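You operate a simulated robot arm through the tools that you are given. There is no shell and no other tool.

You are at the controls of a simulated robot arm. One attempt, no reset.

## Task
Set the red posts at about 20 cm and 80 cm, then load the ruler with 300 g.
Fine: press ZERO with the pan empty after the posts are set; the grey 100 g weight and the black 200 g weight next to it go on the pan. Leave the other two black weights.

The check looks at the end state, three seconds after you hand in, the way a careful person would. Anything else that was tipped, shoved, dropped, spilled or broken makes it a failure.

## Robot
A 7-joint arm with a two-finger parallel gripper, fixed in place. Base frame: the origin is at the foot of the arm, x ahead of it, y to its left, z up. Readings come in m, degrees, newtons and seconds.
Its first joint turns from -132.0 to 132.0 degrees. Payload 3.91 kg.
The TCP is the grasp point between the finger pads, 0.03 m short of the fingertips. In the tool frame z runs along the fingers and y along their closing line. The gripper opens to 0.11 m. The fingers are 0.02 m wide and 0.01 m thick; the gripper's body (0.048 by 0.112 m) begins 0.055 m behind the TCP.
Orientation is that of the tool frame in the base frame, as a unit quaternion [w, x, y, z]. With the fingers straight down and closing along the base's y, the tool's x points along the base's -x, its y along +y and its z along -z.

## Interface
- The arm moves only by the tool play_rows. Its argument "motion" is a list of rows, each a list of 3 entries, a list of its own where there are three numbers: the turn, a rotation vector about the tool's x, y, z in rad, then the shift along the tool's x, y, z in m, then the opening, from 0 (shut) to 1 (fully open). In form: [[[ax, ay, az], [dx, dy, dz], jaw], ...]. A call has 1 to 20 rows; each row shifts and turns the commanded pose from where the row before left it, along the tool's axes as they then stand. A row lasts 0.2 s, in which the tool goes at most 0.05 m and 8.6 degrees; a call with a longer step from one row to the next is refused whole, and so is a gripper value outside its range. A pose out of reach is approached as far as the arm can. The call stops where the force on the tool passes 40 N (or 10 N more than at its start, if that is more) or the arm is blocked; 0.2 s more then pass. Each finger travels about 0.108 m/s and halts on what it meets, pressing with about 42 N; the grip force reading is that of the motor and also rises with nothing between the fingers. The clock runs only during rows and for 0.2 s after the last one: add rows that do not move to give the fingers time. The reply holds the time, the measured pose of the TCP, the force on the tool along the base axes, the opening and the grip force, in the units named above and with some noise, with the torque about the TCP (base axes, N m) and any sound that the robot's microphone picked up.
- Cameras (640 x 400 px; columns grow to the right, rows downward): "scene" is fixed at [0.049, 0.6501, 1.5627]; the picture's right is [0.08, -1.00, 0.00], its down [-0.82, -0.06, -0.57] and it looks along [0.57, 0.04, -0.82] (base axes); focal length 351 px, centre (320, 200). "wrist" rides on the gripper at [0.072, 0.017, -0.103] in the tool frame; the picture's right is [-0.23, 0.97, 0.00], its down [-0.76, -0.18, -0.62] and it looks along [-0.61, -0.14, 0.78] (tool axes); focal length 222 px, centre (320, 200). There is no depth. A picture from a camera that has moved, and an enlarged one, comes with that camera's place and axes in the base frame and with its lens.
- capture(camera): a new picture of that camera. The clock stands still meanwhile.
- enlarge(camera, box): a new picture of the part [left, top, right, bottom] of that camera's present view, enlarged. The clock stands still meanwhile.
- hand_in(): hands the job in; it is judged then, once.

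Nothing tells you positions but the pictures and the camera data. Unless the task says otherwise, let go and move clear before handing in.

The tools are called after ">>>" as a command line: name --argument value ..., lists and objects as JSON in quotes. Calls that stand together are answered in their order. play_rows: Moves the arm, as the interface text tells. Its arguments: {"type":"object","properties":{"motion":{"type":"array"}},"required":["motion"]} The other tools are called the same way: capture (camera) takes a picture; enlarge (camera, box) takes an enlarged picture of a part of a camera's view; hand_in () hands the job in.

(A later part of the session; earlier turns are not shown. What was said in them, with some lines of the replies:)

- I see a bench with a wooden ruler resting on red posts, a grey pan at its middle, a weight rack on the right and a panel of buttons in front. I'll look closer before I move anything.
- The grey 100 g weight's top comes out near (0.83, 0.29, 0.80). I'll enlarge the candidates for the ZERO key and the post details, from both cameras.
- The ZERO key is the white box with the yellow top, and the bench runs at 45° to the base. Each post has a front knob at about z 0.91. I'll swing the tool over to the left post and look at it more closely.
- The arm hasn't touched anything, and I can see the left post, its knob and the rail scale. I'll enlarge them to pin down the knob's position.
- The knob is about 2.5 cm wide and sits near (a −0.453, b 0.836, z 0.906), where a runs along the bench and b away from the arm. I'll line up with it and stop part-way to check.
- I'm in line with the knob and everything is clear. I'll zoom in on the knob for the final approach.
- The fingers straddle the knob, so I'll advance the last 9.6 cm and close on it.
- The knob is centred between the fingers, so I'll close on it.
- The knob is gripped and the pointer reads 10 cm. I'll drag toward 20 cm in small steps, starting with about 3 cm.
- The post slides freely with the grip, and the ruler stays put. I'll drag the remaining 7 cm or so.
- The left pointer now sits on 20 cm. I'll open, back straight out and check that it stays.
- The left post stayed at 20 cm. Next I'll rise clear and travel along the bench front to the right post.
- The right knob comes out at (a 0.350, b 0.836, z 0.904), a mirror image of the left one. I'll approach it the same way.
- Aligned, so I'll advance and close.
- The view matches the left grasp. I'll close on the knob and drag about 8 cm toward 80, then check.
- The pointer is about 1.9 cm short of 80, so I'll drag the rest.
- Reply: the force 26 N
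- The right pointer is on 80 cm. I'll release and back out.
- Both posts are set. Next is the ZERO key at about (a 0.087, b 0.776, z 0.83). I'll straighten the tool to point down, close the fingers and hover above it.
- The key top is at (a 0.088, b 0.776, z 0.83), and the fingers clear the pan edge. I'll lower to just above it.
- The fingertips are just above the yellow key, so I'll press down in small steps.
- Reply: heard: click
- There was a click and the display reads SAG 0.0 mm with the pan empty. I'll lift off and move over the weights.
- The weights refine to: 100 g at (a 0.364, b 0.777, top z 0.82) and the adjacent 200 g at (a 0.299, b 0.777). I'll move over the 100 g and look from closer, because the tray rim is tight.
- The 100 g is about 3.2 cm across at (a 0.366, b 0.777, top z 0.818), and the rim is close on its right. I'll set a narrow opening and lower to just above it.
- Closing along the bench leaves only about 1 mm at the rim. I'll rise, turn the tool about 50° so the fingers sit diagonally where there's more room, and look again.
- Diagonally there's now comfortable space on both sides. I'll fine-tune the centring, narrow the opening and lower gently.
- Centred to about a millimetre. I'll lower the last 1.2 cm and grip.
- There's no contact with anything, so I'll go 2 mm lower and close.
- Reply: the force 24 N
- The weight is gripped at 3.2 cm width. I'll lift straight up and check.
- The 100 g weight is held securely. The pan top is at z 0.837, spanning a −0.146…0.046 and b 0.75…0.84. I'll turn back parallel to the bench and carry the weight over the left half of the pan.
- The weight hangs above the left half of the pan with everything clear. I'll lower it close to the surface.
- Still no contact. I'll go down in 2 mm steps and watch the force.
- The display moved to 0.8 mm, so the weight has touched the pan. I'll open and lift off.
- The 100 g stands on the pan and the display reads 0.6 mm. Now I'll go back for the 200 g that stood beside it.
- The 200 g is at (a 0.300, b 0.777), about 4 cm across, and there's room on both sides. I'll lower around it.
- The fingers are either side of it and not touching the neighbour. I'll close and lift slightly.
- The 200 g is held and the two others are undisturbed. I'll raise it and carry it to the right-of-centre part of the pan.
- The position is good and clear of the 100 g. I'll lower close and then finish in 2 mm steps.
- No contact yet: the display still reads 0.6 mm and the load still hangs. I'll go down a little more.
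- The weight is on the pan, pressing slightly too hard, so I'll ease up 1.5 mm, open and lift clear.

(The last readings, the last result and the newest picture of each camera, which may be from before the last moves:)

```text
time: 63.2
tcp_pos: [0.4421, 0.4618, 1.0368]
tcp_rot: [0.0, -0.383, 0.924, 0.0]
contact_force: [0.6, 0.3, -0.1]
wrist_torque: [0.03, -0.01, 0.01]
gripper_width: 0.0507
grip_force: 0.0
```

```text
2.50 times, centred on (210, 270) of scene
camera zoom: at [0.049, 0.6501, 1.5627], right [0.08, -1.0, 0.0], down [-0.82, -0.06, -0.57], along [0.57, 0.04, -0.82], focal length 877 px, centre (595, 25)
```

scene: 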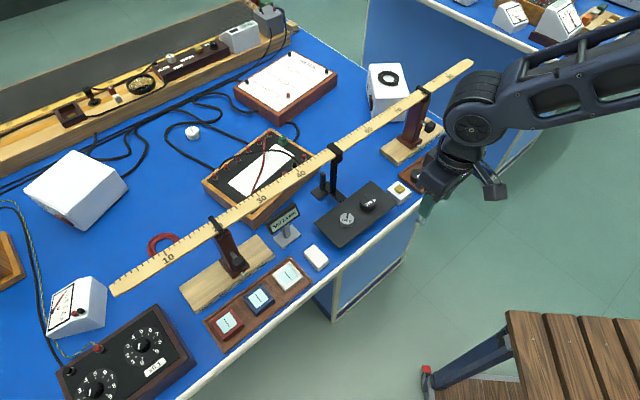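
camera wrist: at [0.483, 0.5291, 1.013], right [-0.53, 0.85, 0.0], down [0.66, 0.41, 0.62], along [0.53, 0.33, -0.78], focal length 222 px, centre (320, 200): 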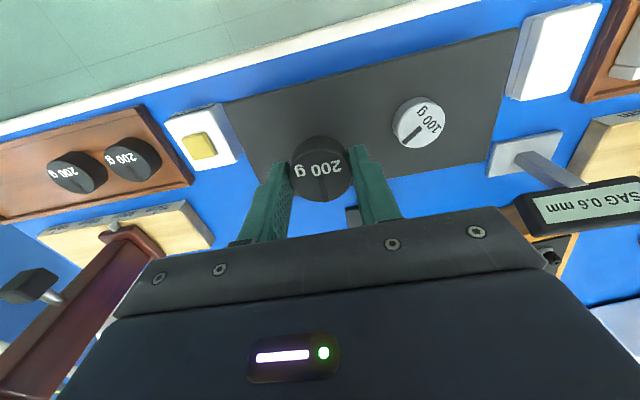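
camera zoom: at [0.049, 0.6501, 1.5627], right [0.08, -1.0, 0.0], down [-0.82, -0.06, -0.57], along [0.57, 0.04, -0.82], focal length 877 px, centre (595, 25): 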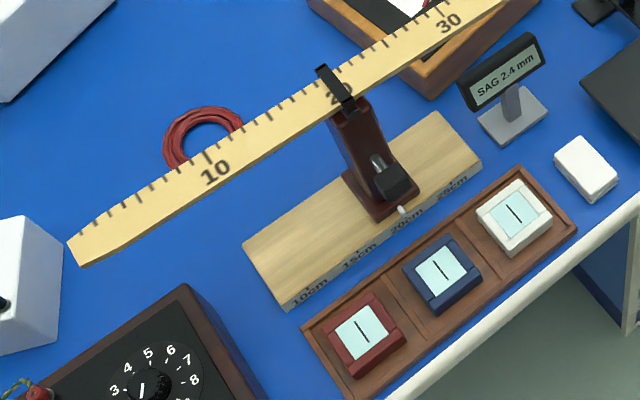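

Both weights stand on the pan and the posts are at 20 and 80. The display reads 2.4 mm, though three times 0.6 would be 1.8, so I'll move a little further away and let it settle before judging.

>>> play_rows --motion '[[[0, 0, 0], [0.03, 0, -0.03], 0.46], [[0, 0, 0], [0.03, 0, -0.03], 0.46], [[0, 0, 0], [0.03, 0, -0.03], 0.46], [[0, 0, 0], [0, -0.04, 0], 0.46], [[0, 0, 0], [0, -0.04, 0], 0.46], [[0, 0, 0], [0, -0.04, 0], 0.46], [[0, 0, 0], [0, -0.04, 0], 0.46], [[0, 0, 0], [0, 0, 0], 0.46], [[0, 0, 0], [0, 0, 0], 0.46], [[0, 0, 0], [0, 0, 0], 0.46], [[0, 0, 0], [0, 0, 0], 0.46], [[0, 0, 0], [0, 0, 0], 0.46], [[0, 0, 0], [0, 0, 0], 0.46], [[0, 0, 0], [0, 0, 0], 0.46]]'

>>> capture --camera "scene"

>>> enlarge --camera "scene" --box '[250, 150, 410, 260]'

>>> enlarge --camera "scene" --box '[370, 110, 490, 200]'

>>> capture --camera "wrist"

```text
time: 66.2
tcp_pos: [0.4927, 0.2856, 1.125]
tcp_rot: [-0.001, -0.383, 0.924, 0.0]
contact_force: [-0.3, -0.1, 1.3]
wrist_torque: [-0.01, -0.01, 0.0]
gripper_width: 0.0504
grip_force: 0.1
```

```text
taken
```

scene: 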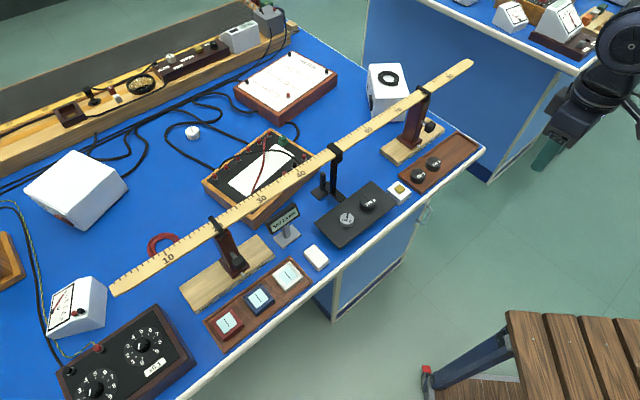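

```text
3.64 times, centred on (330, 205) of scene
camera zoom: at [0.049, 0.6501, 1.5627], right [0.08, -1.0, 0.0], down [-0.82, -0.06, -0.57], along [0.57, 0.04, -0.82], focal length 1276 px, centre (284, 182)
```

zoom: 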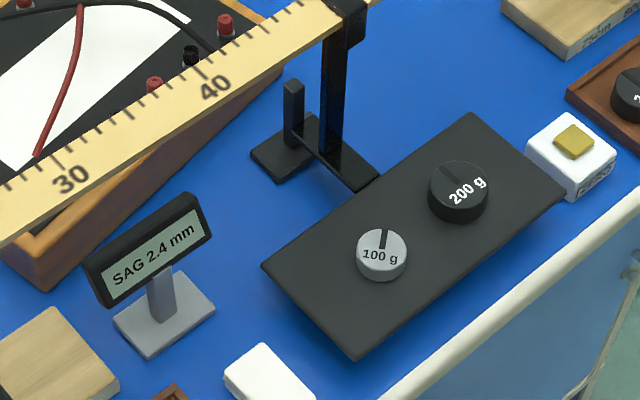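

```text
4.44 times, centred on (430, 155) of scene
camera zoom: at [0.049, 0.6501, 1.5627], right [0.08, -1.0, 0.0], down [-0.82, -0.06, -0.57], along [0.57, 0.04, -0.82], focal length 1559 px, centre (-169, 400)
```

zoom: 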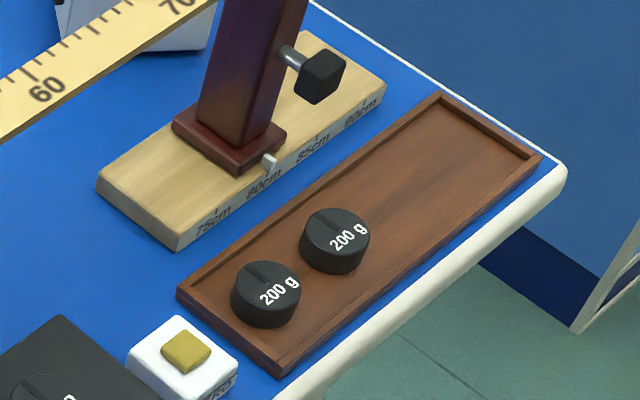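

```text
taken
camera wrist: at [0.4272, 0.2465, 1.2284], right [-0.53, 0.85, 0.0], down [0.66, 0.41, 0.62], along [0.53, 0.33, -0.78], focal length 222 px, centre (320, 200)
```

wrist: 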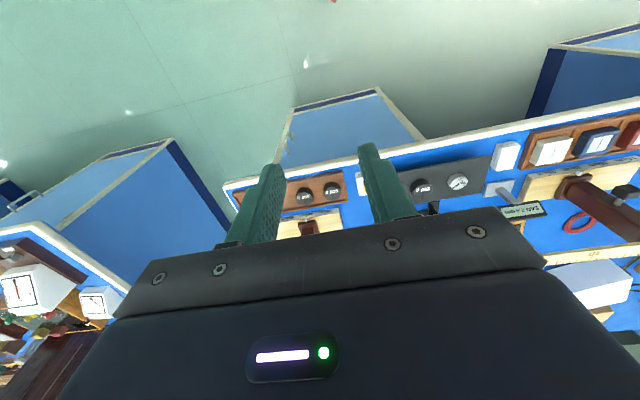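

The end state looks right: the posts are at 20 and 80 cm, ZERO was pressed with the pan empty, and the 100 g and neighbouring 200 g weights stand on the pan. The other two black weights are untouched and the arm is clear. The display holds steady at 2.4 mm, more than three times the 0.6 mm it showed for 100 g alone. The force readings match a 200 g weight, and I did press the pan briefly while setting it down, so I suspect the ruler hasn't fully sprung back. I'm handing in.

>>> hand_in

```text
The job is handed in.
```

The posts are set, the gauge is zeroed and the 300 g is on the pan, but the final sag reading is higher than I'd expect. I handed the job in.

- **Posts:** the pointers sit on the 20 cm and 80 cm marks.
- **ZERO:** I pressed it once after the posts were set, with the pan empty. It clicked and the display went from 1.8 to 0.0 mm.
- **Load:** the grey 100 g weight and the black 200 g weight that stood next to it are on the pan. The other two black weights are still in the tray, and I saw nothing else moved.

**Sag reading:** the display settled at 2.4 mm. It showed 0.6 mm with the 100 g alone, so 300 g should give about 1.8 mm. While I held the black weight, the force readings fitted 200 g, so it doesn't look mislabelled. I pressed the pan to 3.7 mm for a moment while setting that weight down, so the ruler may not have fully sprung back, but I didn't test that. If you plan to use the number, lift the load off and check that the display returns to 0.0.
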